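You operate a simulated robot arm through the tools that you are given. There is no shell and no other tool. Be economical: measure what you need, move in short steps, check, and stop when the job is done.

Carry out the task below with a simulated two-armed robot. There is one attempt and no reset: what you move stays moved.

TASK
Close the bay: hook the belt across, show TEST ON, test the lamps, then switch to TEST.
Fine: the belt handle hangs on the catch stand's peg; keep the lamp button down for a second or more; the red knob comes last and the red lamp burns at the end.

The check looks at the end state, three seconds after you hand in, the way a careful person would. Anything else that was tipped, shoved, dropped, spilled or broken makes it a failure.

THE ROBOT
Two 7-joint arms with two-finger parallel grippers on one trunk, on a base that drives. Base frame: it is fixed to the floor where the robot stands at the start and does not move with it; the origin is under the middle of the robot, x ahead of it, y to its left, z up. Readings come in mm, degrees, newtons and seconds.
The left shoulder is at the start at [60, 143, 836], the right one opposite. With the tool pointing down near the work surface each hand reaches from about 320 to 740 mm from the robot's upright axis, wherever it stands, measured 20 degrees to its own side. Places, roughly: blue cabinet knob [300, -900, 1200]; cabinet slider [300, -500, 1000]; grey cabinet [400, -700, 1200]; grey cabinet knob [300, -800, 1000]; lamp button [300, -700, 1200]; peg of the catch stand [500, 1300, 800]; red cabinet knob [300, -500, 1200]; red tower lamp [400, -500, 1700]; sign shutter [300, -600, 1400]. Payload 1.57 kg a hand.
The tool frame of a hand sits at the grasp point between the pads (the TCP): z along the fingers, y along the line on which they close. The tips reach 30 mm beyond it. Largest opening 110 mm; finger width 24, thickness 12; the body of the gripper, 48 by 112 mm, starts 78 mm behind the TCP.
Orientation is that of the tool frame in the base frame, as a unit quaternion [w, x, y, z]. With the fingers straight down and closing along the base's y, the tool's x points along the base's -x, its y along +y and its z along -z.

THE INTERFACE
- The arms move only by the tool jog_arm. It takes "left_motion", "right_motion" or both (then of equal length, played together; a hand with none holds still); each is a list of rows, each an object (a shift or turn left out is 0, a gripper value left out holds the last) with "angular": the turn, a rotation vector about the base's x, y, z in degrees, a list of three; "linear": the shift along the base's x, y, z in mm, a list of three; "grip": the closure, from 0 (fully open) to 1 (shut). In form: [{"angular": [ax, ay, az], "linear": [x, y, z], "grip": grip}, ...]. A call has 1 to 10 rows; each row is the pose to reach, as a shift and turn from the pose commanded when the call began. Rows are played at 5 a second. More than 50 mm and 8.6 degrees between two rows, or a gripper value outside its range, and nothing of the call is played. A pose out of reach is approached as far as the arm can. The call stops where the force on the tool passes 40 N (or 10 N more than at its start, if that is more) or the arm is blocked; 0.2 s more then pass. The fingers move at their own pace (about 45 mm/s each) and stop on an object; they squeeze with about 22 N. The grip force told is the motor's: it shows also when the fingers shut on nothing. Time passes only in rows, and 0.2 s behind the last, so rows that repeat a pose let the fingers close. The reply holds the time, the measured pose of the TCP, the force on the tool along the base axes, the opening and the grip force, in the units named above and with some noise, with the torque about the TCP (base axes, N m) and any sound that the robot's microphone picked up, and new pictures: "show" is both (left out), scene, wrist or none (wrist: the cameras of the hands that moved).
- Cameras (640 x 400 px; columns grow to the right, rows downward): "scene" is now at [30.9, -70.5, 1490.4]; the picture's right is [-0.75, -0.66, 0.00], its down [-0.23, 0.26, -0.94] and it looks along [0.62, -0.70, -0.35] (base axes); focal length 214 px, centre (320, 200). "left" rides on the left gripper at [70, -16, -141] in its tool frame; the picture's right is [0.23, 0.97, 0.00], its down [-0.85, 0.20, -0.48] and it looks along [-0.47, 0.11, 0.88] (tool axes); focal length 222 px, centre (320, 200). "right" rides on the right gripper at [70, 16, -141] in its tool frame; the picture's right is [-0.23, 0.97, 0.00], its down [-0.86, -0.20, -0.48] and it looks along [-0.47, -0.11, 0.88] (tool axes); focal length 222 px, centre (320, 200). There is no depth. A picture from a camera that has moved, and an enlarged one, comes with that camera's place and axes in the base frame and with its lens.
- slide_trunk(by): slides the trunk up (or, below 0, down) by that many mm; the arms and the scene camera ride with it, the base frame stays. It gives what a move gives, with no picture.
- drive_base(legs): drives the robot by 1 to 6 legs, each [ahead, left, turn to the left] in mm, mm and degrees, along the robot's own axes; the way and the turn of a leg run together, so that a leg with both is an arc; at most 1500 mm and 180 degrees a leg. The arms and the cameras ride along, it lands a little off, and it stops where it bumps. It gives what a move gives, and a new picture of the scene camera.
- aim_head(pan, tilt): turns the head with the scene camera to pan (to the left, within 86 degrees either way) and tilt (down, from -29 to 69), counted from straight ahead of the robot. It gives what a move gives, and a new picture of the scene camera.
- close_up(camera, box): a new picture of the part [left, top, right, bottom] of that camera's present view, enlarged. The clock stands still meanwhile.
- hand_in(): hands the job in; it is judged then, once.

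Go step by step. Nothing tells you exact positions but the pictures and the camera data: compare them with the known pose of the tool, close in by small moves and look again before you grip or let go. The budget is 120 turns and 260 pictures, counting those below and the enlarged ones. Unless the task says otherwise, let go and move clear before handing in, and close with one line.

The tools are called after "Call:" as name(argument=value, ...) on one line, values as JSON. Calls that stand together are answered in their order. jog_arm: Moves the arms, as the interface text tells. Its arguments: {"type":"object","properties":{"left_motion":{"type":"array"},"right_motion":{"type":"array"},"show":{"type":"string","enum":["both","scene","wrist","none"]}},"required":[]} The other tools are called the same way: slide_trunk (by) slides the trunk up or down; drive_base (legs) drives the base; aim_head (pan, tilt) turns the head that bears the scene camera; close_up (camera, box) takes an enlarged picture of a part of a camera's view; hand_in () hands the job in.

At the start:

```text
clock: 0.0
left_tcp_pos: [457.0, -57.4, 998.7]
left_orientation: [0.0, 0.0, 1.0, 0.0]
left_force: [0.3, -0.3, 0.0]
left_ft_torque: [0.01, 0.0, 0.0]
left_finger_gap: 110.0
left_gripper_force: 0.1
right_tcp_pos: [236.8, -309.6, 1001.7]
right_orientation: [0.0, 0.0, 1.0, 0.0]
right_force: [-0.4, -0.4, -0.6]
right_ft_torque: [-0.02, -0.01, 0.0]
right_finger_gap: 110.1
right_gripper_force: 0.1
trunk travel left (down, up): [-435.0, 155.0]
robot x, y, heading: [2.2, -0.9, 0.1]
head pan, tilt: [-48.5, 20.5]
```

scene: 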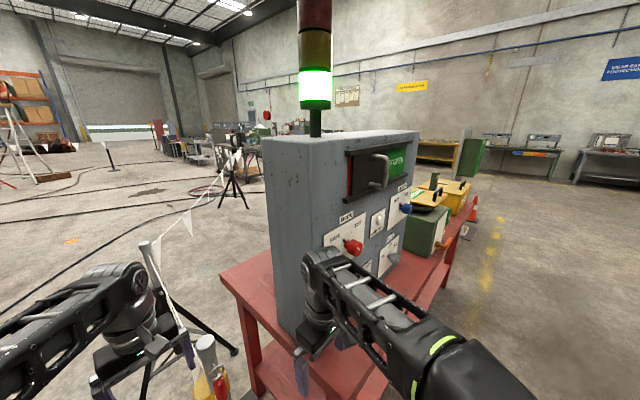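
right: 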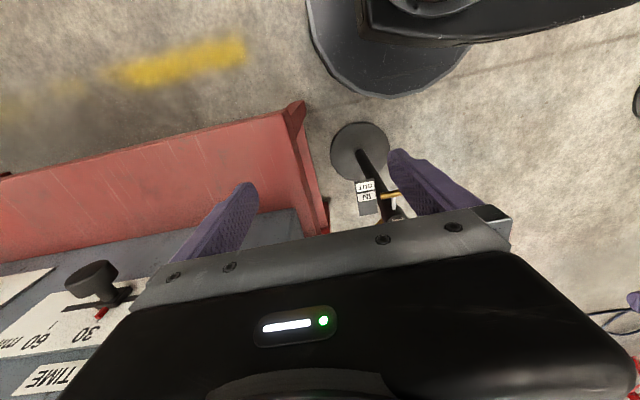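
left: 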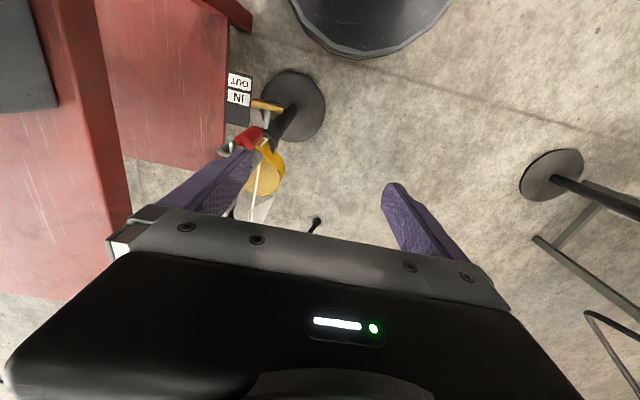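

The cabinet stands ahead-right with its knobs, and the belt stand is near the left gripper. I'll look closer at the panel and at the belt first.

Call:
close_up(camera="scene", box=[260, 120, 460, 280])

Call:
close_up(camera="left", box=[180, 50, 380, 250])

Call:
aim_head(pan=-25, tilt=45)

Call:
aim_head(pan=65, tilt=25)

```text
2.50 times, centred on (360, 200) of scene
camera zoom: at [30.9, -70.5, 1490.4], right [-0.75, -0.66, 0.0], down [-0.23, 0.26, -0.94], along [0.62, -0.7, -0.35], focal length 536 px, centre (220, 200)
```

zoom: 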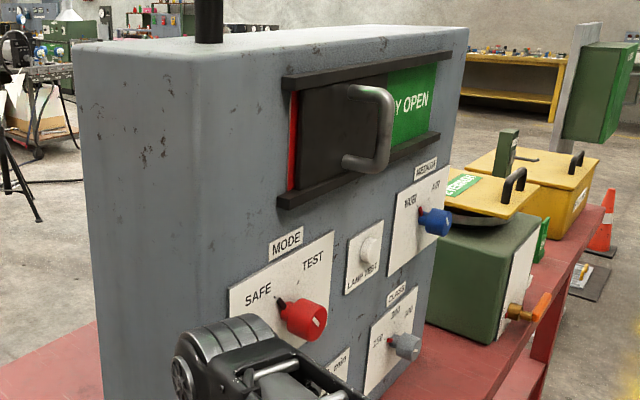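

```text
2.00 times, centred on (280, 150) of left
camera zoom: at [387.9, -72.5, 1140.5], right [-0.23, 0.97, 0.0], down [0.85, 0.2, 0.48], along [0.47, 0.11, -0.88], focal length 444 px, centre (400, 300)
```

zoom: 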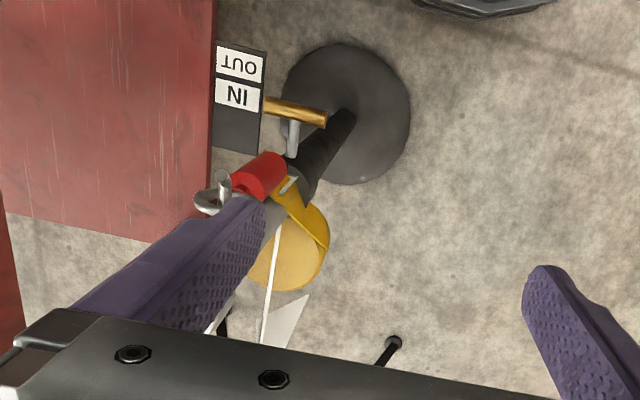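

```text
clock: 0.9
left_tcp_pos: [458.2, -56.9, 1000.5]
left_orientation: [0.0, 0.0, 1.0, 0.0]
left_force: [0.0, -0.7, 0.3]
left_ft_torque: [0.01, -0.02, -0.02]
left_finger_gap: 110.0
left_gripper_force: 0.2
right_tcp_pos: [236.0, -310.1, 998.8]
right_orientation: [0.0, 0.0, 1.0, 0.001]
right_force: [0.3, -0.3, 0.2]
right_ft_torque: [-0.02, 0.0, 0.02]
right_finger_gap: 110.0
right_gripper_force: 0.1
trunk travel left (down, up): [-435.0, 155.0]
robot x, y, heading: [-0.1, -3.3, -0.0]
head pan, tilt: [-25.0, 45.0]
camera scene: at [42.9, -35.3, 1452.6], right [-0.42, -0.91, 0.0], down [-0.64, 0.3, -0.71], along [0.64, -0.3, -0.71], focal length 214 px, centre (320, 200)
```

scene: 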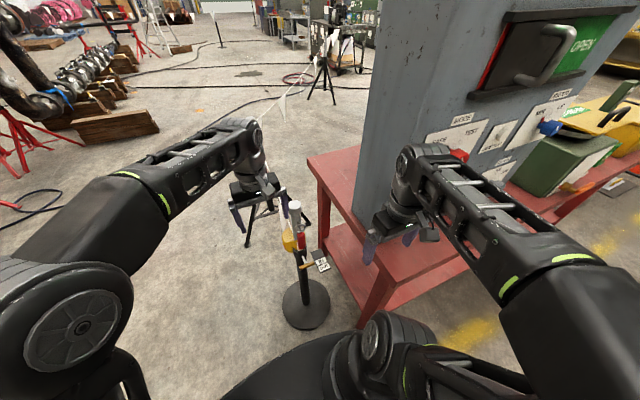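

```text
clock: 2.5
left_tcp_pos: [457.2, -56.4, 999.7]
left_orientation: [0.0, 0.0, 1.0, 0.0]
left_force: [-0.1, -0.3, 0.1]
left_ft_torque: [-0.01, 0.02, -0.02]
left_finger_gap: 109.6
left_gripper_force: 0.2
right_tcp_pos: [236.1, -311.1, 999.0]
right_orientation: [-0.001, 0.0, 1.0, 0.0]
right_force: [0.0, 0.1, -1.0]
right_ft_torque: [0.04, 0.01, 0.0]
right_finger_gap: 109.9
right_gripper_force: 0.0
trunk travel left (down, up): [-435.0, 155.0]
robot x, y, heading: [1.7, 2.6, -0.0]
head pan, tilt: [65.0, 25.0]
camera scene: at [8.2, 82.6, 1483.1], right [0.91, -0.42, 0.0], down [-0.18, -0.38, -0.91], along [0.38, 0.82, -0.42], focal length 214 px, centre (320, 200)
```

scene: 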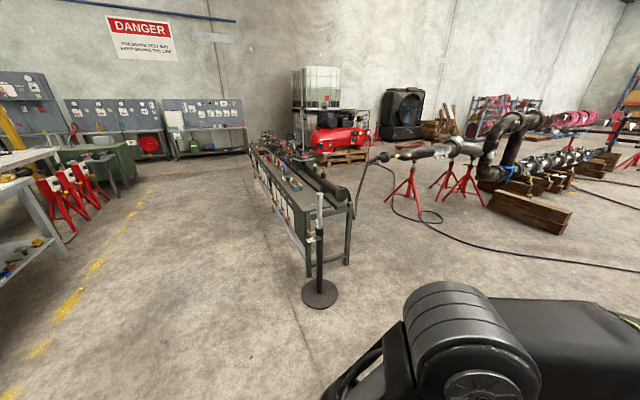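

I need detail on both stands: close-ups of the catch stand, then of the belt post.

Call:
close_up(camera="scene", box=[270, 170, 370, 320])

Call:
aim_head(pan=-18, tilt=45)

Call:
close_up(camera="scene", box=[240, 150, 400, 350])

Call:
close_up(camera="right", box=[300, 100, 460, 230])

```text
2.67 times, centred on (320, 245) of scene
camera zoom: at [8.2, 82.6, 1483.1], right [0.91, -0.42, 0.0], down [-0.18, -0.38, -0.91], along [0.38, 0.82, -0.42], focal length 572 px, centre (320, 80)
```

zoom: 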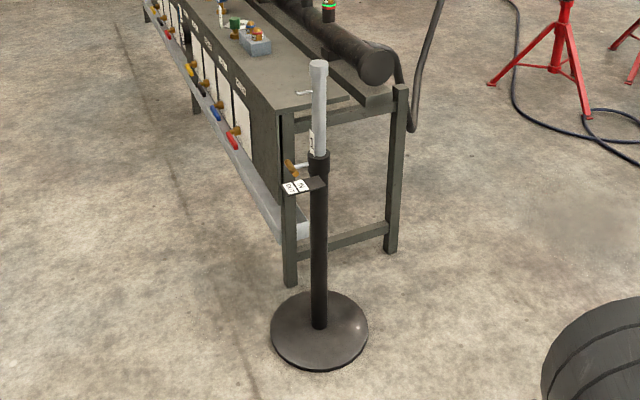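

```text
clock: 4.1
left_tcp_pos: [458.2, -57.8, 1000.2]
left_orientation: [-0.001, 0.0, 1.0, 0.0]
left_force: [-0.3, -1.5, -0.8]
left_ft_torque: [0.0, -0.01, 0.0]
left_finger_gap: 109.9
left_gripper_force: 0.1
right_tcp_pos: [236.7, -310.8, 999.5]
right_orientation: [0.0, 0.0, 1.0, 0.0]
right_force: [0.0, -0.9, 0.7]
right_ft_torque: [0.0, 0.01, 0.01]
right_finger_gap: 110.2
right_gripper_force: 0.1
trunk travel left (down, up): [-435.0, 155.0]
robot x, y, heading: [2.7, -0.0, 0.0]
head pan, tilt: [-18.0, 45.0]
camera scene: at [46.5, -25.9, 1452.5], right [-0.31, -0.95, 0.0], down [-0.67, 0.22, -0.71], along [0.67, -0.22, -0.71], focal length 214 px, centre (320, 200)
```

scene: 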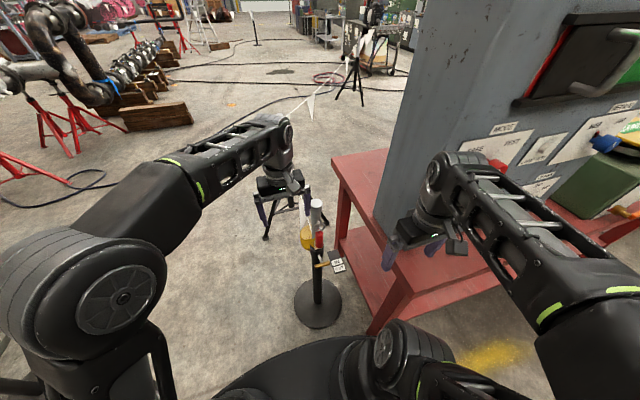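

```text
2.00 times, centred on (320, 250) of scene
camera zoom: at [46.5, -25.9, 1452.5], right [-0.31, -0.95, 0.0], down [-0.67, 0.22, -0.71], along [0.67, -0.22, -0.71], focal length 429 px, centre (320, 100)
```

zoom: 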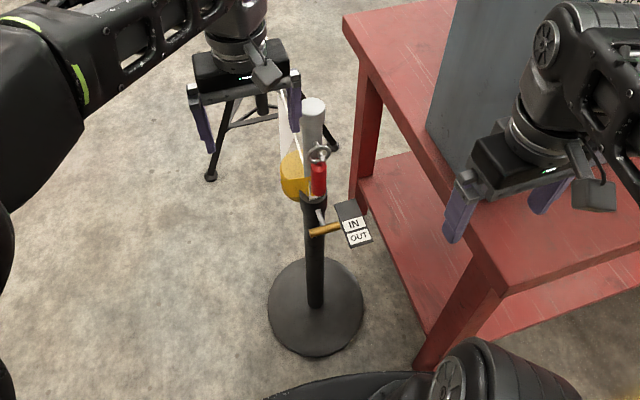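

```text
3.08 times, centred on (380, 165) of right
camera zoom: at [166.3, -294.7, 1141.4], right [0.23, 0.97, 0.0], down [0.86, -0.2, 0.48], along [0.47, -0.11, -0.88], focal length 684 px, centre (135, 308)
```

zoom: 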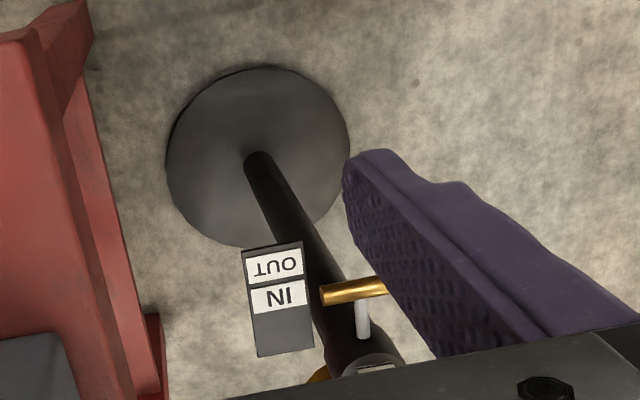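

Left gripper blocks the view of the belt post; I'll move it left and look again.

Call:
jog_arm(left_motion=[{"linear": [0, 50, 0]}, {"linear": [0, 100, 0]}, {"linear": [0, 150, 0]}, {"linear": [0, 200, 0]}, {"linear": [-30, 240, 0]}, {"linear": [-60, 280, 0]}], show="scene")

Call:
close_up(camera="scene", box=[250, 180, 370, 300])

Call:
aim_head(pan=-20, tilt=20)

Call:
close_up(camera="scene", box=[220, 130, 420, 330])

```text
clock: 5.5
left_tcp_pos: [397.6, 226.4, 998.7]
left_orientation: [0.001, 0.001, 1.0, 0.0]
left_force: [0.3, 0.1, 0.6]
left_ft_torque: [-0.02, -0.01, -0.03]
left_finger_gap: 110.0
left_gripper_force: 0.1
right_tcp_pos: [236.1, -309.3, 1000.1]
right_orientation: [0.0, 0.0, 1.0, -0.001]
right_force: [0.3, 0.4, 0.2]
right_ft_torque: [0.03, 0.01, 0.01]
right_finger_gap: 110.1
right_gripper_force: 0.0
trunk travel left (down, up): [-435.0, 155.0]
robot x, y, heading: [0.1, 3.3, -0.1]
head pan, tilt: [-18.0, 45.0]
camera scene: at [45.8, -25.4, 1452.5], right [-0.31, -0.95, 0.0], down [-0.67, 0.22, -0.71], along [0.67, -0.22, -0.71], focal length 214 px, centre (320, 200)
```

scene: 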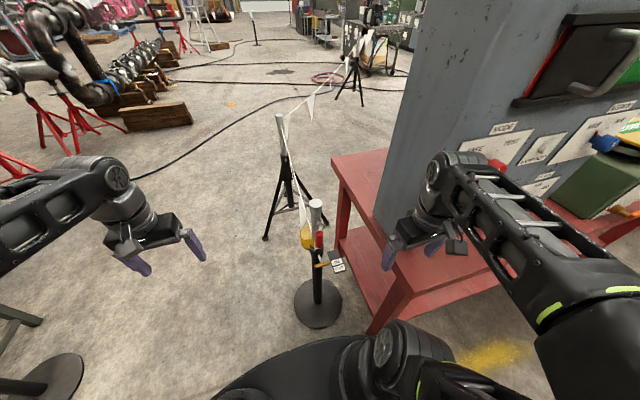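

```text
3.33 times, centred on (310, 240) of scene
camera zoom: at [45.8, -25.4, 1452.5], right [-0.31, -0.95, 0.0], down [-0.67, 0.22, -0.71], along [0.67, -0.22, -0.71], focal length 715 px, centre (353, 67)
```

zoom: 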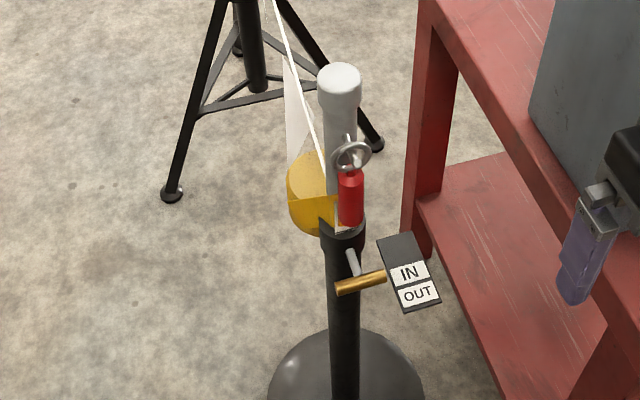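

```text
clock: 6.4
left_tcp_pos: [398.8, 225.4, 998.3]
left_orientation: [0.001, -0.001, 1.0, 0.0]
left_force: [0.6, -0.6, -0.3]
left_ft_torque: [-0.02, -0.01, -0.01]
left_finger_gap: 110.1
left_gripper_force: 0.1
right_tcp_pos: [236.8, -310.1, 999.7]
right_orientation: [-0.001, 0.0, 1.0, 0.0]
right_force: [0.4, -0.1, -0.6]
right_ft_torque: [0.01, -0.01, -0.06]
right_finger_gap: 110.0
right_gripper_force: 0.0
trunk travel left (down, up): [-435.0, 155.0]
robot x, y, heading: [0.5, -0.7, -0.3]
head pan, tilt: [-20.0, 20.0]
camera scene: at [56.7, -32.7, 1491.1], right [-0.34, -0.94, 0.0], down [-0.32, 0.12, -0.94], along [0.88, -0.32, -0.34], focal length 214 px, centre (320, 200)
```

scene: 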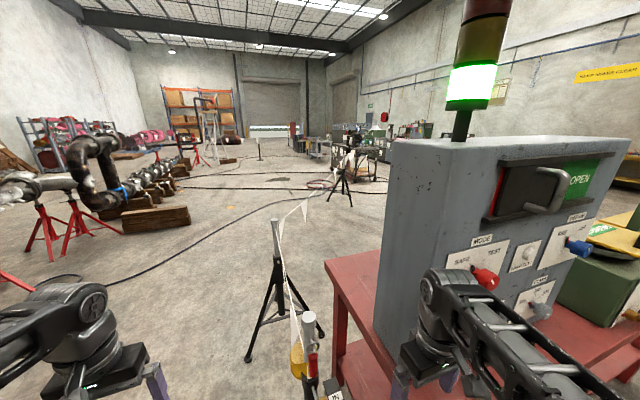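

```text
2.00 times, centred on (320, 230) of scene
camera zoom: at [56.7, -32.7, 1491.1], right [-0.34, -0.94, 0.0], down [-0.32, 0.12, -0.94], along [0.88, -0.32, -0.34], focal length 429 px, centre (320, 140)
```

zoom: 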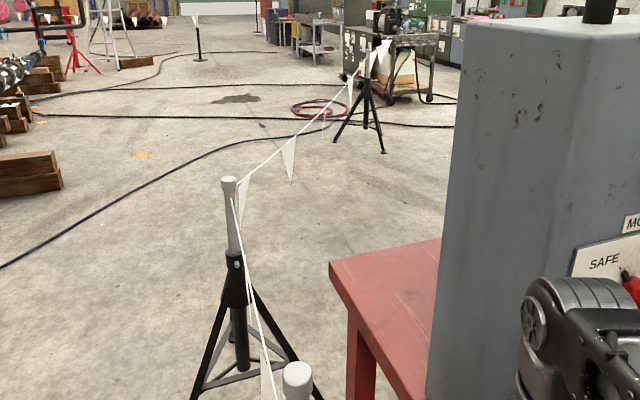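

The belt handle (red with a ring) hangs on the belt post near [500, -170, 800]; the catch stand looks alike. I'll turn the left hand horizontal (fingers along +x) to approach it.

Call:
jog_arm(left_motion=[{"angular": [0, -8.5, 0], "linear": [-10, -10, -10]}, {"angular": [0, -17, 0], "linear": [-20, -20, -20]}, {"angular": [0, -25.5, 0], "linear": [-30, -30, -30]}, {"angular": [0, -34, 0], "linear": [-40, -40, -40]}, {"angular": [0, -42.5, 0], "linear": [-50, -50, -50]}, {"angular": [0, -51, 0], "linear": [-50, -60, -70]}, {"angular": [0, -59.5, 0], "linear": [-50, -70, -90]}, {"angular": [0, -68, 0], "linear": [-50, -80, -110]}, {"angular": [0, -76.5, 0], "linear": [-50, -90, -130]}, {"angular": [0, -85, 0], "linear": [-50, -100, -150]}], show="none")

Call:
jog_arm(left_motion=[{"angular": [0, -5, 0], "linear": [0, -40, -10]}, {"angular": [0, -5, 0], "linear": [0, -80, -20]}, {"angular": [0, -5, 0], "linear": [0, -120, -30]}, {"angular": [0, -5, 0], "linear": [0, -160, -40]}, {"angular": [0, -5, 0], "linear": [0, -200, -50]}, {"angular": [0, -5, 0], "linear": [0, -240, -60]}], show="both")

Call:
aim_head(pan=-18, tilt=45)

```text
clock: 8.8
left_tcp_pos: [441.3, 61.2, 860.7]
left_orientation: [0.631, -0.078, 0.768, 0.082]
left_force: [0.6, -0.2, -1.1]
left_ft_torque: [0.03, -0.01, 0.02]
left_finger_gap: 109.9
left_gripper_force: 0.1
left hand out of reach, approached as far as the arm can: row 4, 5, 6, 7, 8, 9, 10
right_tcp_pos: [235.6, -311.9, 1000.1]
right_orientation: [-0.001, 0.0, 1.0, 0.0]
right_force: [-0.5, 0.1, -0.4]
right_ft_torque: [-0.03, 0.01, 0.01]
right_finger_gap: 109.9
right_gripper_force: 0.0
trunk travel left (down, up): [-435.0, 155.0]
robot x, y, heading: [-2.2, -4.1, -0.3]
head pan, tilt: [-20.0, 20.0]
stopped in row 10 (left hand): the arm was blocked; the commanded pose is now the measured one
```

```text
clock: 10.2
left_tcp_pos: [450.2, -173.2, 804.7]
left_orientation: [0.667, -0.089, 0.735, 0.085]
left_force: [0.2, 0.0, 0.2]
left_ft_torque: [0.0, -0.04, 0.04]
left_finger_gap: 110.1
left_gripper_force: 0.1
left hand out of reach, approached as far as the arm can: row 1
right_tcp_pos: [236.3, -311.2, 999.4]
right_orientation: [0.0, 0.001, 1.0, 0.0]
right_force: [0.7, 0.9, -0.9]
right_ft_torque: [-0.01, -0.02, 0.04]
right_finger_gap: 110.1
right_gripper_force: 0.0
trunk travel left (down, up): [-435.0, 155.0]
robot x, y, heading: [-1.1, -0.9, 0.1]
head pan, tilt: [-20.0, 20.0]
camera scene: at [56.6, -33.3, 1491.2], right [-0.34, -0.94, 0.0], down [-0.32, 0.12, -0.94], along [0.88, -0.32, -0.34], focal length 214 px, centre (320, 200)
camera left: at [310.6, -222.7, 748.1], right [-0.26, 0.94, -0.22], down [-0.43, 0.09, 0.9], along [0.87, 0.32, 0.38], focal length 222 px, centre (320, 200)
```

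scene: 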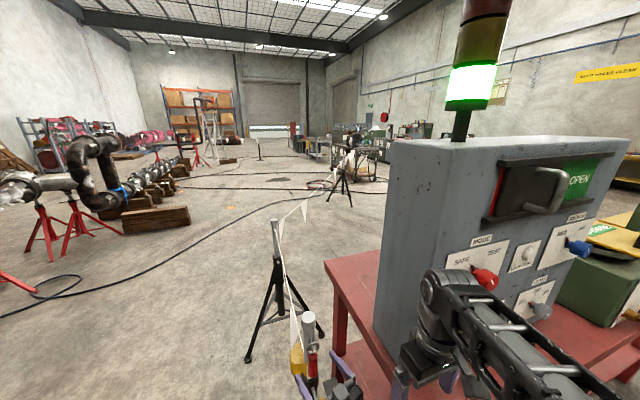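
left: 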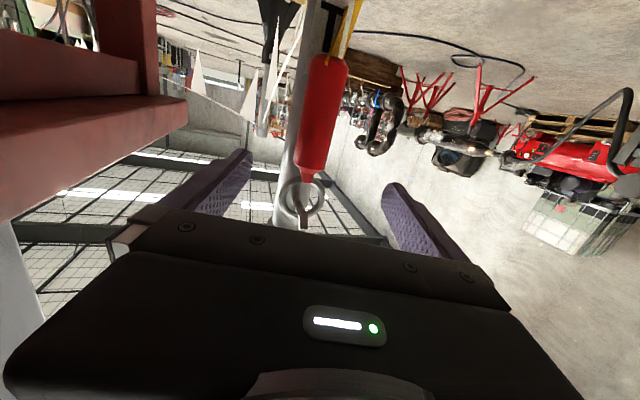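

```text
clock: 11.1
left_tcp_pos: [450.3, -173.6, 805.4]
left_orientation: [0.668, -0.089, 0.734, 0.082]
left_force: [0.2, 0.6, -1.0]
left_ft_torque: [-0.01, -0.03, -0.01]
left_finger_gap: 110.0
left_gripper_force: 0.1
right_tcp_pos: [235.3, -311.2, 1000.3]
right_orientation: [0.0, 0.0, 1.0, -0.001]
right_force: [0.1, 0.3, 0.0]
right_ft_torque: [-0.02, -0.01, 0.0]
right_finger_gap: 110.0
right_gripper_force: 0.1
trunk travel left (down, up): [-435.0, 155.0]
robot x, y, heading: [-1.9, -3.7, -0.0]
head pan, tilt: [-18.0, 45.0]
camera scene: at [46.4, -26.2, 1452.6], right [-0.31, -0.95, 0.0], down [-0.67, 0.22, -0.71], along [0.67, -0.22, -0.71], focal length 214 px, centre (320, 200)
```

scene: 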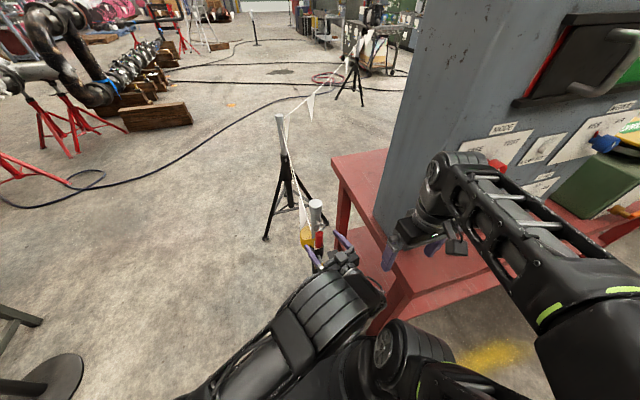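

The fingers straddle the handle; a close look at ring and peg.

Call:
close_up(camera="left", box=[230, 0, 410, 250])

Call:
close_up(camera="scene", box=[280, 180, 370, 280])

```text
1.60 times, centred on (320, 125) of left
camera zoom: at [310.7, -222.8, 748.3], right [-0.26, 0.94, -0.22], down [-0.43, 0.1, 0.9], along [0.86, 0.33, 0.38], focal length 355 px, centre (320, 320)
```

zoom: 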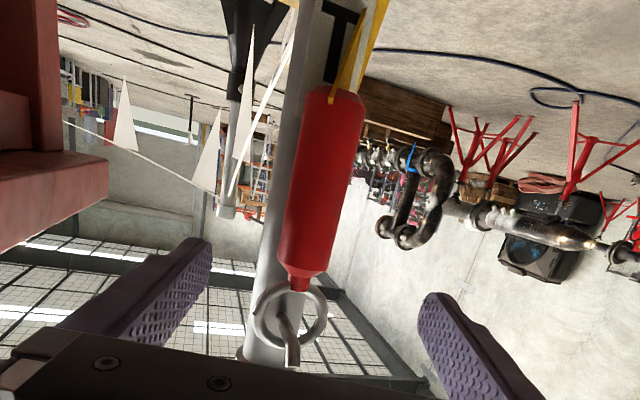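

```text
4.00 times, centred on (325, 230) of scene
camera zoom: at [46.4, -26.2, 1452.6], right [-0.31, -0.95, 0.0], down [-0.67, 0.22, -0.71], along [0.67, -0.22, -0.71], focal length 858 px, centre (300, 80)
```

zoom: 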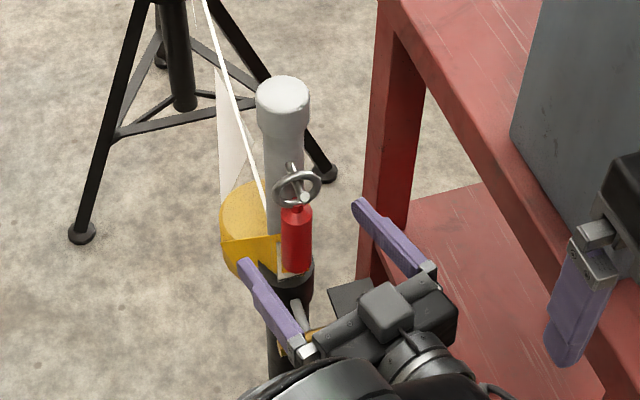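

The ring is at about [500, -171, 834], the red grip at [499, -169, 755], and the peg has an upturned tip. I'll lower, then advance around the red grip.

Call:
jog_arm(left_motion=[{"linear": [0, 0, -20]}, {"linear": [0, 0, -40]}, {"linear": [10, 1, -42]}, {"linear": [20, 1, -42]}, {"linear": [33, 1, -42]}], show="both")

Call:
close_up(camera="scene", box=[280, 180, 370, 280])

```text
clock: 12.3
left_tcp_pos: [473.8, -175.5, 758.7]
left_orientation: [0.664, -0.079, 0.74, 0.077]
left_force: [-0.4, 0.2, 0.3]
left_ft_torque: [-0.03, 0.01, -0.02]
left_finger_gap: 110.1
left_gripper_force: 0.0
right_tcp_pos: [236.2, -311.3, 999.0]
right_orientation: [0.0, 0.0, 1.0, 0.0]
right_force: [-0.9, 0.4, -0.1]
right_ft_torque: [-0.04, 0.0, -0.02]
right_finger_gap: 109.9
right_gripper_force: 0.1
trunk travel left (down, up): [-435.0, 155.0]
robot x, y, heading: [-2.2, -2.3, -0.2]
head pan, tilt: [-18.0, 45.0]
camera scene: at [46.6, -26.1, 1452.5], right [-0.31, -0.95, 0.0], down [-0.67, 0.22, -0.71], along [0.67, -0.22, -0.71], focal length 214 px, centre (320, 200)
camera left: at [332.6, -223.6, 703.3], right [-0.24, 0.95, -0.22], down [-0.42, 0.1, 0.9], along [0.88, 0.31, 0.37], focal length 222 px, centre (320, 200)
```

scene: 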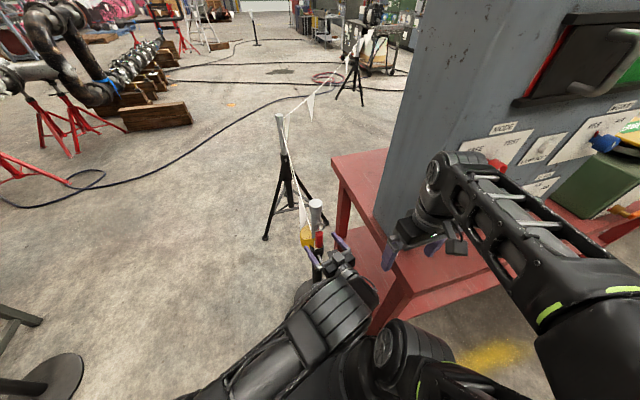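
left: 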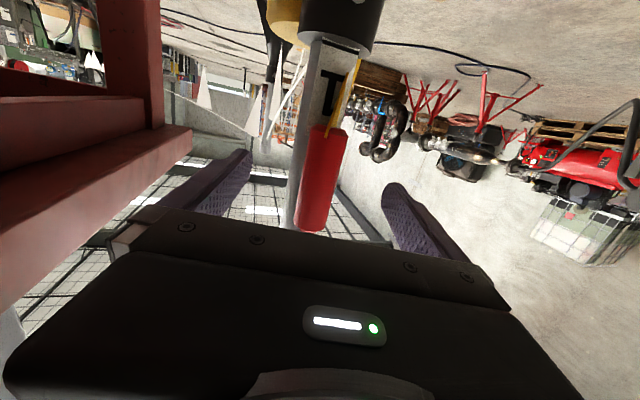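

```text
4.00 times, centred on (325, 230) of scene
camera zoom: at [46.6, -26.1, 1452.5], right [-0.31, -0.95, 0.0], down [-0.67, 0.22, -0.71], along [0.67, -0.22, -0.71], focal length 858 px, centre (300, 80)
```

zoom: 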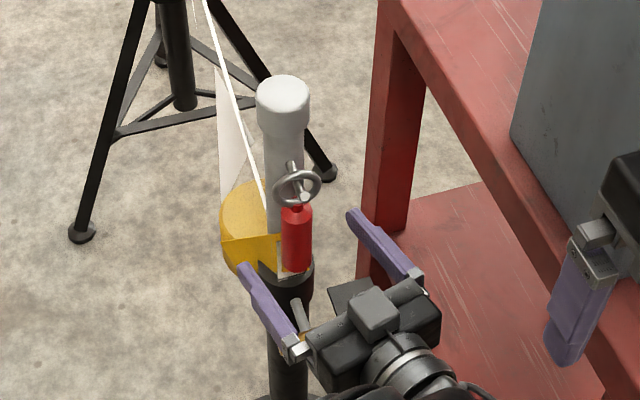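

The handle is centred between the fingers; TCP is still about 10 mm short. I advance and then close.

Call:
jog_arm(left_motion=[{"linear": [2, 2, 2]}, {"linear": [4, 2, 2]}], show="wrist")

```text
clock: 12.9
left_tcp_pos: [478.4, -174.9, 760.7]
left_orientation: [0.664, -0.081, 0.739, 0.077]
left_force: [-0.4, 0.0, -0.2]
left_ft_torque: [0.01, -0.02, 0.02]
left_finger_gap: 110.1
left_gripper_force: 0.0
right_tcp_pos: [236.0, -312.1, 999.5]
right_orientation: [-0.001, 0.0, 1.0, -0.001]
right_force: [0.1, 0.2, 0.2]
right_ft_torque: [-0.01, 0.0, 0.0]
right_finger_gap: 110.1
right_gripper_force: 0.0
trunk travel left (down, up): [-435.0, 155.0]
robot x, y, heading: [-4.4, 1.8, 0.1]
head pan, tilt: [-18.0, 45.0]
camera left: at [337.8, -222.7, 706.3], right [-0.24, 0.95, -0.22], down [-0.42, 0.1, 0.9], along [0.88, 0.31, 0.37], focal length 222 px, centre (320, 200)
```

left: 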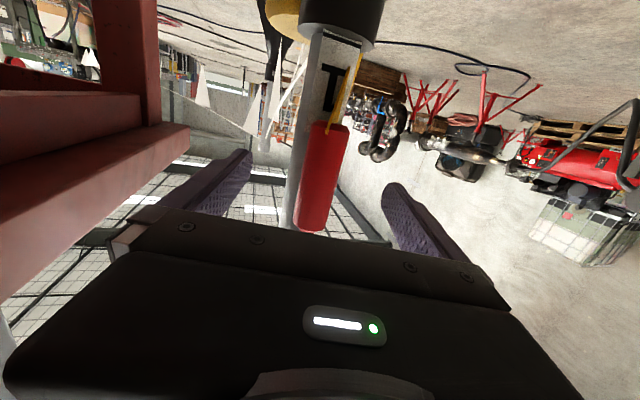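

Advance a bit and close on the handle.

Call:
jog_arm(left_motion=[{"linear": [4, 1, 2]}, {"linear": [8, 2, 3]}, {"linear": [8, 2, 3], "grip": 0.3}, {"linear": [8, 2, 3], "grip": 0.5}, {"linear": [8, 2, 3], "grip": 0.7}, {"linear": [8, 2, 3], "grip": 0.9}, {"linear": [8, 2, 3], "grip": 0.9}, {"linear": [8, 2, 3], "grip": 0.9}], show="both")

Call:
close_up(camera="scene", box=[280, 180, 370, 280])

```text
clock: 14.7
left_tcp_pos: [486.2, -173.4, 765.8]
left_orientation: [0.665, -0.081, 0.739, 0.077]
left_force: [-0.4, 0.5, 0.2]
left_ft_torque: [-0.03, 0.0, 0.04]
left_finger_gap: 29.1
left_gripper_force: 21.4
right_tcp_pos: [236.8, -310.3, 998.8]
right_orientation: [0.0, 0.0, 1.0, 0.0]
right_force: [-0.3, 0.4, 0.1]
right_ft_torque: [-0.01, 0.0, -0.01]
right_finger_gap: 109.8
right_gripper_force: 0.1
trunk travel left (down, up): [-435.0, 155.0]
robot x, y, heading: [1.1, 2.6, -0.0]
head pan, tilt: [-18.0, 45.0]
camera scene: at [46.4, -26.2, 1452.5], right [-0.31, -0.95, 0.0], down [-0.67, 0.22, -0.71], along [0.67, -0.22, -0.71], focal length 214 px, centre (320, 200)
camera left: at [345.5, -221.1, 709.6], right [-0.24, 0.95, -0.22], down [-0.42, 0.1, 0.9], along [0.88, 0.31, 0.37], focal length 222 px, centre (320, 200)
```

scene: 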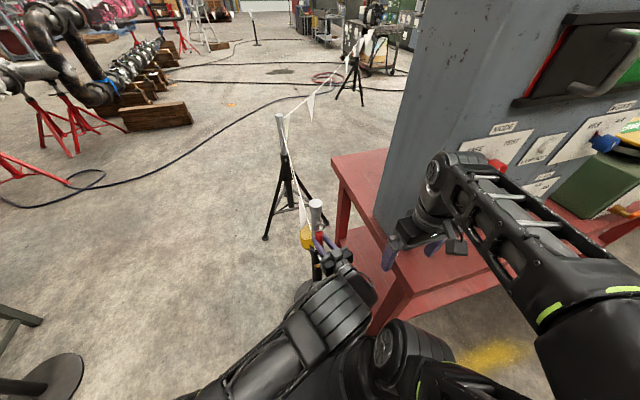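
left: 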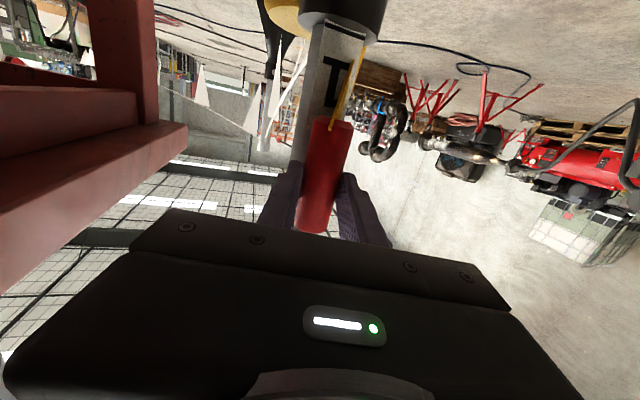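

```text
4.00 times, centred on (325, 230) of scene
camera zoom: at [46.4, -26.2, 1452.5], right [-0.31, -0.95, 0.0], down [-0.67, 0.22, -0.71], along [0.67, -0.22, -0.71], focal length 858 px, centre (300, 80)
```

zoom: 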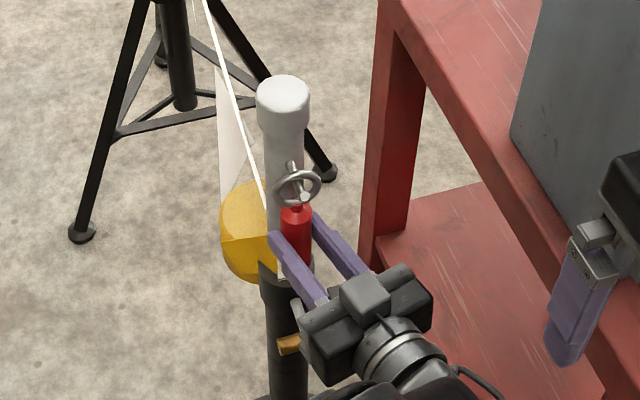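

Gripped at 29 mm. One sharper look at the peg shape before lifting off.

Call:
close_up(camera="scene", box=[304, 212, 334, 236])

```text
16.00 times, centred on (319, 224) of scene
camera zoom: at [46.4, -26.2, 1452.5], right [-0.31, -0.95, 0.0], down [-0.67, 0.22, -0.71], along [0.67, -0.22, -0.71], focal length 3432 px, centre (336, -184)
```

zoom: 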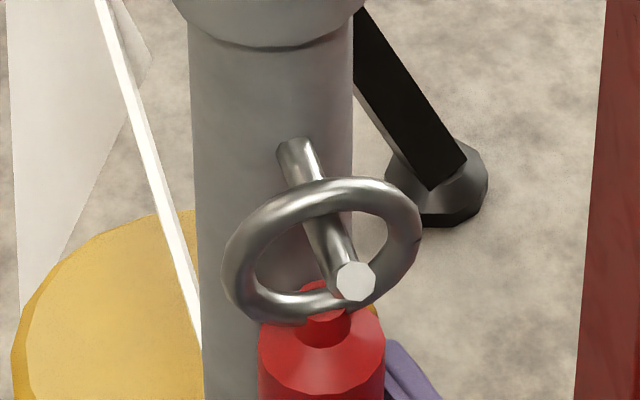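

The peg is a nearly straight pin toward -x about 40 mm long. I lift 12 mm, then back off along -x.

Call:
jog_arm(left_motion=[{"linear": [0, 0, 6]}, {"linear": [0, 0, 12]}, {"linear": [0, 0, 13]}, {"linear": [-10, 0, 13]}, {"linear": [-20, 0, 13]}], show="none")

Call:
close_up(camera="scene", box=[298, 206, 340, 240])

```text
clock: 15.9
left_tcp_pos: [467.0, -174.4, 778.3]
left_orientation: [0.664, -0.081, 0.739, 0.077]
left_force: [-0.1, 0.8, -1.0]
left_ft_torque: [-0.02, 0.0, -0.03]
left_finger_gap: 28.9
left_gripper_force: 21.4
right_tcp_pos: [236.0, -311.2, 1000.0]
right_orientation: [0.0, 0.0, 1.0, 0.001]
right_force: [-0.2, 0.5, 0.2]
right_ft_torque: [-0.01, 0.0, 0.01]
right_finger_gap: 109.9
right_gripper_force: 0.0
trunk travel left (down, up): [-435.0, 155.0]
robot x, y, heading: [-0.3, 0.5, -0.2]
head pan, tilt: [-18.0, 45.0]
```

```text
11.76 times, centred on (319, 223) of scene
camera zoom: at [46.3, -26.2, 1452.5], right [-0.31, -0.95, 0.0], down [-0.67, 0.22, -0.71], along [0.67, -0.22, -0.71], focal length 2523 px, centre (332, -71)
```

zoom: 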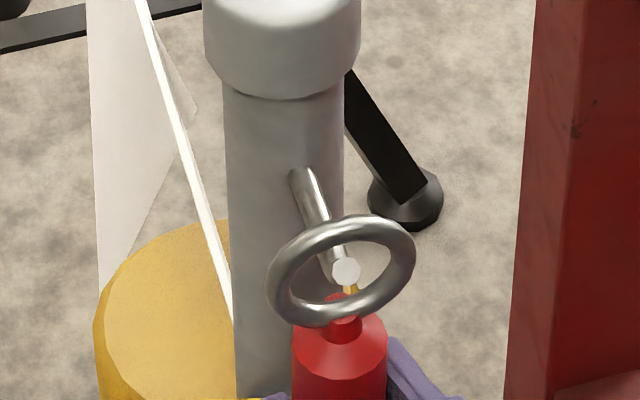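

The ring moves freely; continue backing off.

Call:
jog_arm(left_motion=[{"linear": [-10, 0, 0]}, {"linear": [-20, 0, 0]}, {"linear": [-30, 0, 0]}, {"linear": [-45, 0, 0]}, {"linear": [-60, 0, 0]}], show="both")

Call:
close_up(camera="scene", box=[280, 190, 360, 260])

Call:
close_up(camera="left", box=[240, 0, 420, 250])

```text
clock: 17.3
left_tcp_pos: [450.7, -140.6, 797.9]
left_orientation: [0.682, -0.12, 0.715, 0.103]
left_force: [-0.4, -0.1, -1.5]
left_ft_torque: [0.0, 0.01, -0.04]
left_finger_gap: 29.0
left_gripper_force: 22.1
right_tcp_pos: [235.1, -311.3, 1000.6]
right_orientation: [0.001, 0.0, 1.0, 0.0]
right_force: [-0.4, 0.2, 0.7]
right_ft_torque: [0.02, 0.01, -0.01]
right_finger_gap: 109.8
right_gripper_force: 0.2
trunk travel left (down, up): [-435.0, 155.0]
robot x, y, heading: [-0.7, 0.8, 0.1]
head pan, tilt: [-18.0, 45.0]
stopped in row 5 (left hand): the arm was blocked; the commanded pose is now the measured one
camera scene: at [46.5, -26.1, 1452.5], right [-0.31, -0.95, 0.0], down [-0.67, 0.22, -0.71], along [0.67, -0.22, -0.71], focal length 214 px, centre (320, 200)
camera left: at [319.1, -202.1, 734.8], right [-0.31, 0.92, -0.24], down [-0.48, 0.07, 0.88], along [0.82, 0.39, 0.42], focal length 222 px, centre (320, 200)
```

scene: 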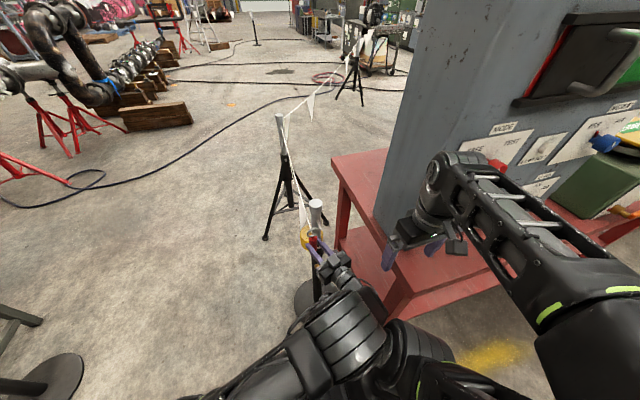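
left: 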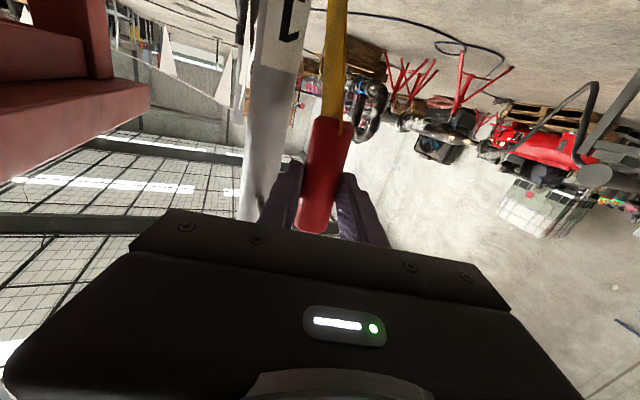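

```text
5.71 times, centred on (320, 225) of scene
camera zoom: at [46.5, -26.1, 1452.5], right [-0.31, -0.95, 0.0], down [-0.67, 0.22, -0.71], along [0.67, -0.22, -0.71], focal length 1226 px, centre (320, 57)
```

zoom: 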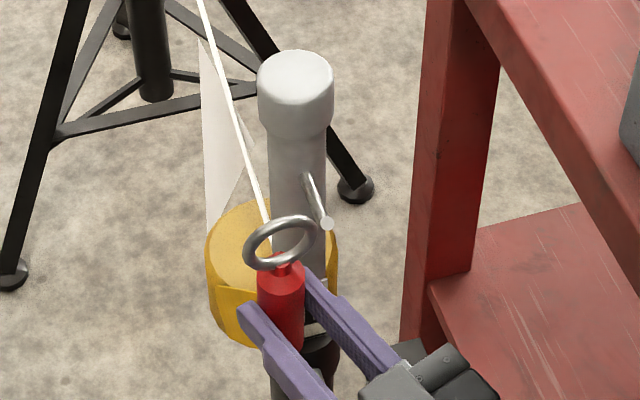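

```text
1.60 times, centred on (330, 125) of left
camera zoom: at [319.1, -202.1, 734.8], right [-0.31, 0.92, -0.24], down [-0.48, 0.07, 0.88], along [0.82, 0.39, 0.42], focal length 355 px, centre (304, 320)
```

zoom: 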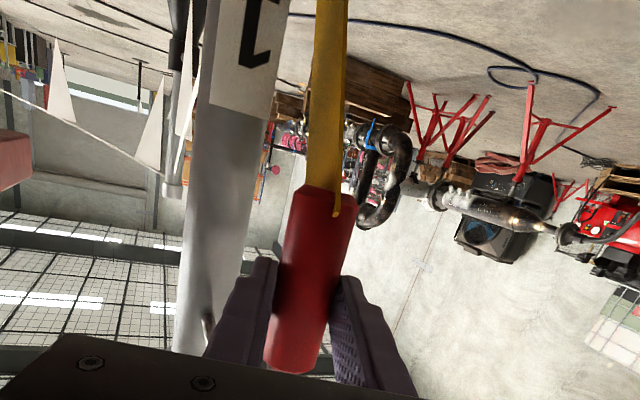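

The handle is off the peg and in hand. I drive left in steps, looking toward the catch stand.

Call:
drive_base(legs=[[-60, 300, 0], [0, 300, 0]])

Call:
aim_head(pan=45, tilt=35)

```text
clock: 21.0
left_tcp_pos: [392.5, 461.8, 798.1]
left_orientation: [0.681, -0.12, 0.715, 0.102]
left_force: [0.2, -0.1, -0.9]
left_ft_torque: [-0.02, -0.02, 0.01]
left_finger_gap: 28.9
left_gripper_force: 22.1
right_tcp_pos: [175.7, 294.0, 999.5]
right_orientation: [0.0, 0.002, 1.0, -0.001]
right_force: [-0.7, -0.5, -0.8]
right_ft_torque: [0.01, -0.03, 0.0]
right_finger_gap: 110.0
right_gripper_force: 0.0
trunk travel left (down, up): [-435.0, 155.0]
robot x, y, heading: [-57.6, 604.3, -0.4]
head pan, tilt: [-18.0, 45.0]
camera scene: at [-12.6, 580.1, 1452.5], right [-0.31, -0.95, 0.0], down [-0.67, 0.22, -0.71], along [0.67, -0.22, -0.71], focal length 214 px, centre (320, 200)
```

scene: 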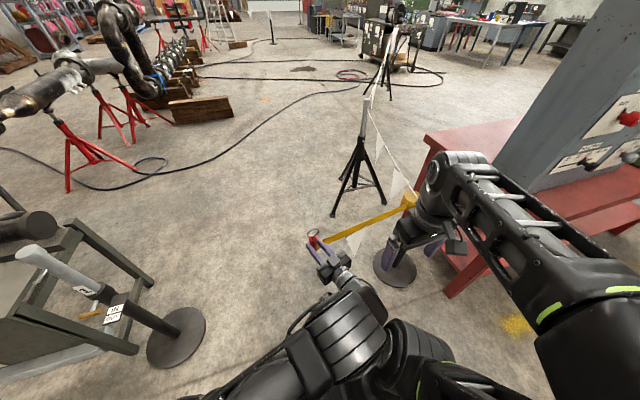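

```text
clock: 22.4
left_tcp_pos: [391.2, 462.3, 796.7]
left_orientation: [0.681, -0.119, 0.715, 0.101]
left_force: [0.7, -0.4, -1.0]
left_ft_torque: [-0.01, 0.01, -0.03]
left_finger_gap: 29.3
left_gripper_force: 21.7
right_tcp_pos: [176.2, 295.3, 1000.5]
right_orientation: [0.0, 0.002, 1.0, -0.001]
right_force: [-0.2, -0.9, 0.2]
right_ft_torque: [-0.05, 0.01, 0.01]
right_finger_gap: 109.9
right_gripper_force: 0.1
trunk travel left (down, up): [-435.0, 155.0]
robot x, y, heading: [-59.6, 603.9, -0.3]
head pan, tilt: [45.0, 35.0]
camera scene: at [-27.2, 666.7, 1467.3], right [0.7, -0.71, 0.0], down [-0.41, -0.4, -0.82], along [0.58, 0.58, -0.57], focal length 214 px, centre (320, 200)
```

scene: 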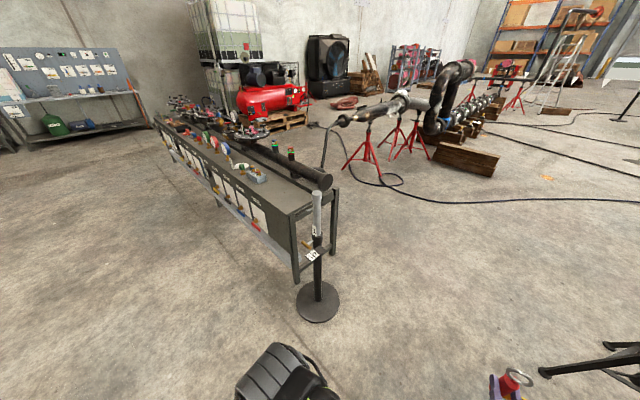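

Call:
close_up(camera="scene", box=[285, 170, 355, 330])

Call:
close_up(camera="scene", box=[295, 180, 335, 220])

```text
2.50 times, centred on (320, 250) of scene
camera zoom: at [-27.2, 666.7, 1467.3], right [0.7, -0.71, 0.0], down [-0.41, -0.4, -0.82], along [0.58, 0.58, -0.57], focal length 536 px, centre (320, 75)
```

zoom: 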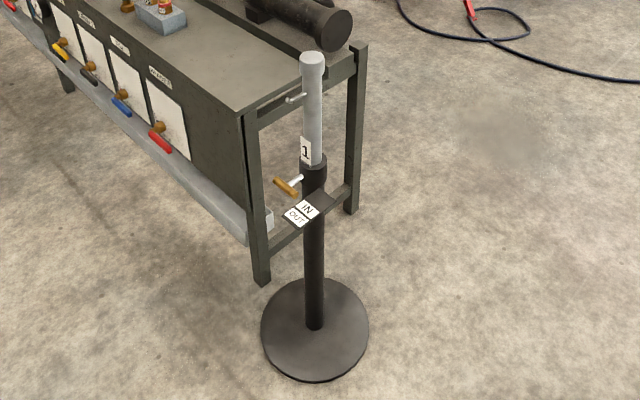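

```text
10.00 times, centred on (315, 200) of scene
camera zoom: at [-27.2, 666.7, 1467.3], right [0.7, -0.71, 0.0], down [-0.41, -0.4, -0.82], along [0.58, 0.58, -0.57], focal length 2145 px, centre (370, 200)
```

zoom: 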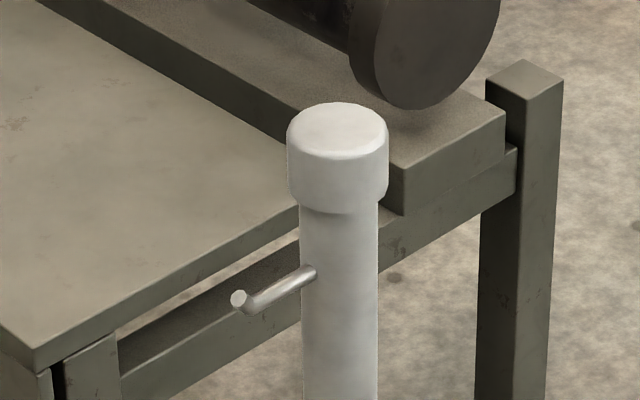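

The catch peg has an upturned tip: axis z≈841, tip near [503, 1280, 853], post at [562, 1280]. I first reach the arm out to a comfortable pose, then drive on.

Call:
jog_arm(left_motion=[{"angular": [0, 0, -2], "linear": [15, 20, 0]}, {"angular": [0, 0, -4], "linear": [30, 40, 0]}, {"angular": [0, 0, -6], "linear": [40, 60, -2]}, {"angular": [0, 0, -8], "linear": [50, 80, -4]}, {"angular": [0, 0, -8], "linear": [60, 100, -6]}, {"angular": [0, 0, -8], "linear": [60, 120, -8]}], show="none")

Call:
drive_base(legs=[[0, 600, 0]])

Call:
aim_head(pan=0, tilt=45)

```text
clock: 23.8
left_tcp_pos: [464.7, 564.8, 803.6]
left_orientation: [0.684, -0.067, 0.725, 0.057]
left_force: [-0.7, -0.3, -1.1]
left_ft_torque: [0.02, 0.02, -0.01]
left_finger_gap: 29.2
left_gripper_force: 22.3
left hand out of reach, approached as far as the arm can: row 4, 5, 6
right_tcp_pos: [174.9, 293.6, 1000.1]
right_orientation: [0.0, 0.002, 1.0, 0.0]
right_force: [-0.3, 0.3, 0.7]
right_ft_torque: [0.0, -0.02, 0.0]
right_finger_gap: 110.2
right_gripper_force: 0.1
trunk travel left (down, up): [-435.0, 155.0]
robot x, y, heading: [-60.0, 603.9, -0.6]
head pan, tilt: [45.0, 35.0]
```

```text
clock: 27.2
left_tcp_pos: [470.6, 1167.8, 803.6]
left_orientation: [0.684, -0.065, 0.725, 0.055]
left_force: [0.3, 0.3, -1.7]
left_ft_torque: [0.0, 0.03, 0.0]
left_finger_gap: 28.9
left_gripper_force: 22.4
right_tcp_pos: [178.6, 900.3, 999.9]
right_orientation: [0.0, 0.007, 1.0, 0.0]
right_force: [0.9, 0.2, 0.1]
right_ft_torque: [-0.01, 0.0, -0.02]
right_finger_gap: 110.2
right_gripper_force: 0.1
trunk travel left (down, up): [-435.0, 155.0]
robot x, y, heading: [-52.0, 1216.8, -0.7]
head pan, tilt: [45.0, 35.0]
camera scene: at [-20.7, 1275.1, 1467.3], right [0.7, -0.72, 0.0], down [-0.41, -0.4, -0.82], along [0.59, 0.57, -0.57], focal length 214 px, centre (320, 200)
```

scene: 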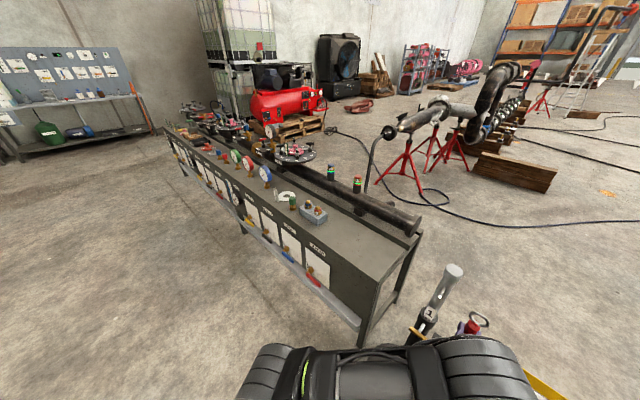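

```text
clock: 28.3
left_tcp_pos: [471.3, 1166.3, 803.9]
left_orientation: [0.684, -0.065, 0.725, 0.054]
left_force: [0.5, -0.4, -0.8]
left_ft_torque: [-0.01, 0.07, -0.02]
left_finger_gap: 28.9
left_gripper_force: 21.9
right_tcp_pos: [178.8, 900.5, 999.6]
right_orientation: [0.0, 0.007, 1.0, -0.001]
right_force: [0.7, 0.5, -0.1]
right_ft_torque: [-0.02, 0.03, -0.02]
right_finger_gap: 110.0
right_gripper_force: 0.1
trunk travel left (down, up): [-435.0, 155.0]
robot x, y, heading: [-52.3, 1215.6, -0.6]
head pan, tilt: [0.0, 45.0]
camera scene: at [-2.6, 1212.2, 1452.5], right [-0.01, -1.0, 0.0], down [-0.71, 0.01, -0.71], along [0.71, -0.01, -0.71], focal length 214 px, centre (320, 200)
```

scene: 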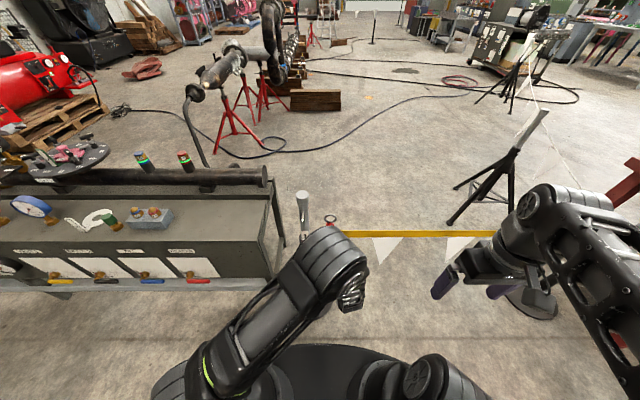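

Call:
close_up(camera="scene", box=[285, 180, 355, 240])

Call:
close_up(camera="left", box=[200, 0, 440, 250])

```text
6.67 times, centred on (320, 210) of scene
camera zoom: at [-2.6, 1212.2, 1452.5], right [-0.01, -1.0, 0.0], down [-0.71, 0.01, -0.71], along [0.71, -0.01, -0.71], focal length 1430 px, centre (320, 133)
```

zoom: 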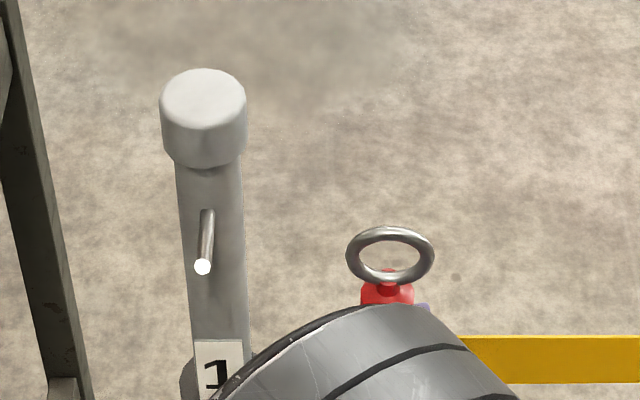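

```text
1.60 times, centred on (320, 125) of left
camera zoom: at [330.1, 1126.8, 742.1], right [-0.18, 0.96, -0.24], down [-0.46, 0.13, 0.88], along [0.87, 0.26, 0.41], focal length 355 px, centre (320, 320)
```

zoom: 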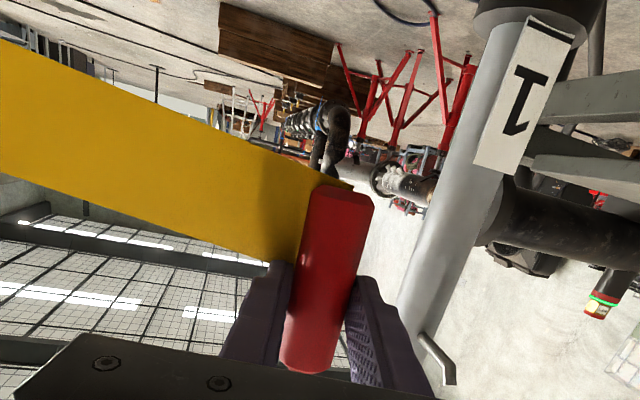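

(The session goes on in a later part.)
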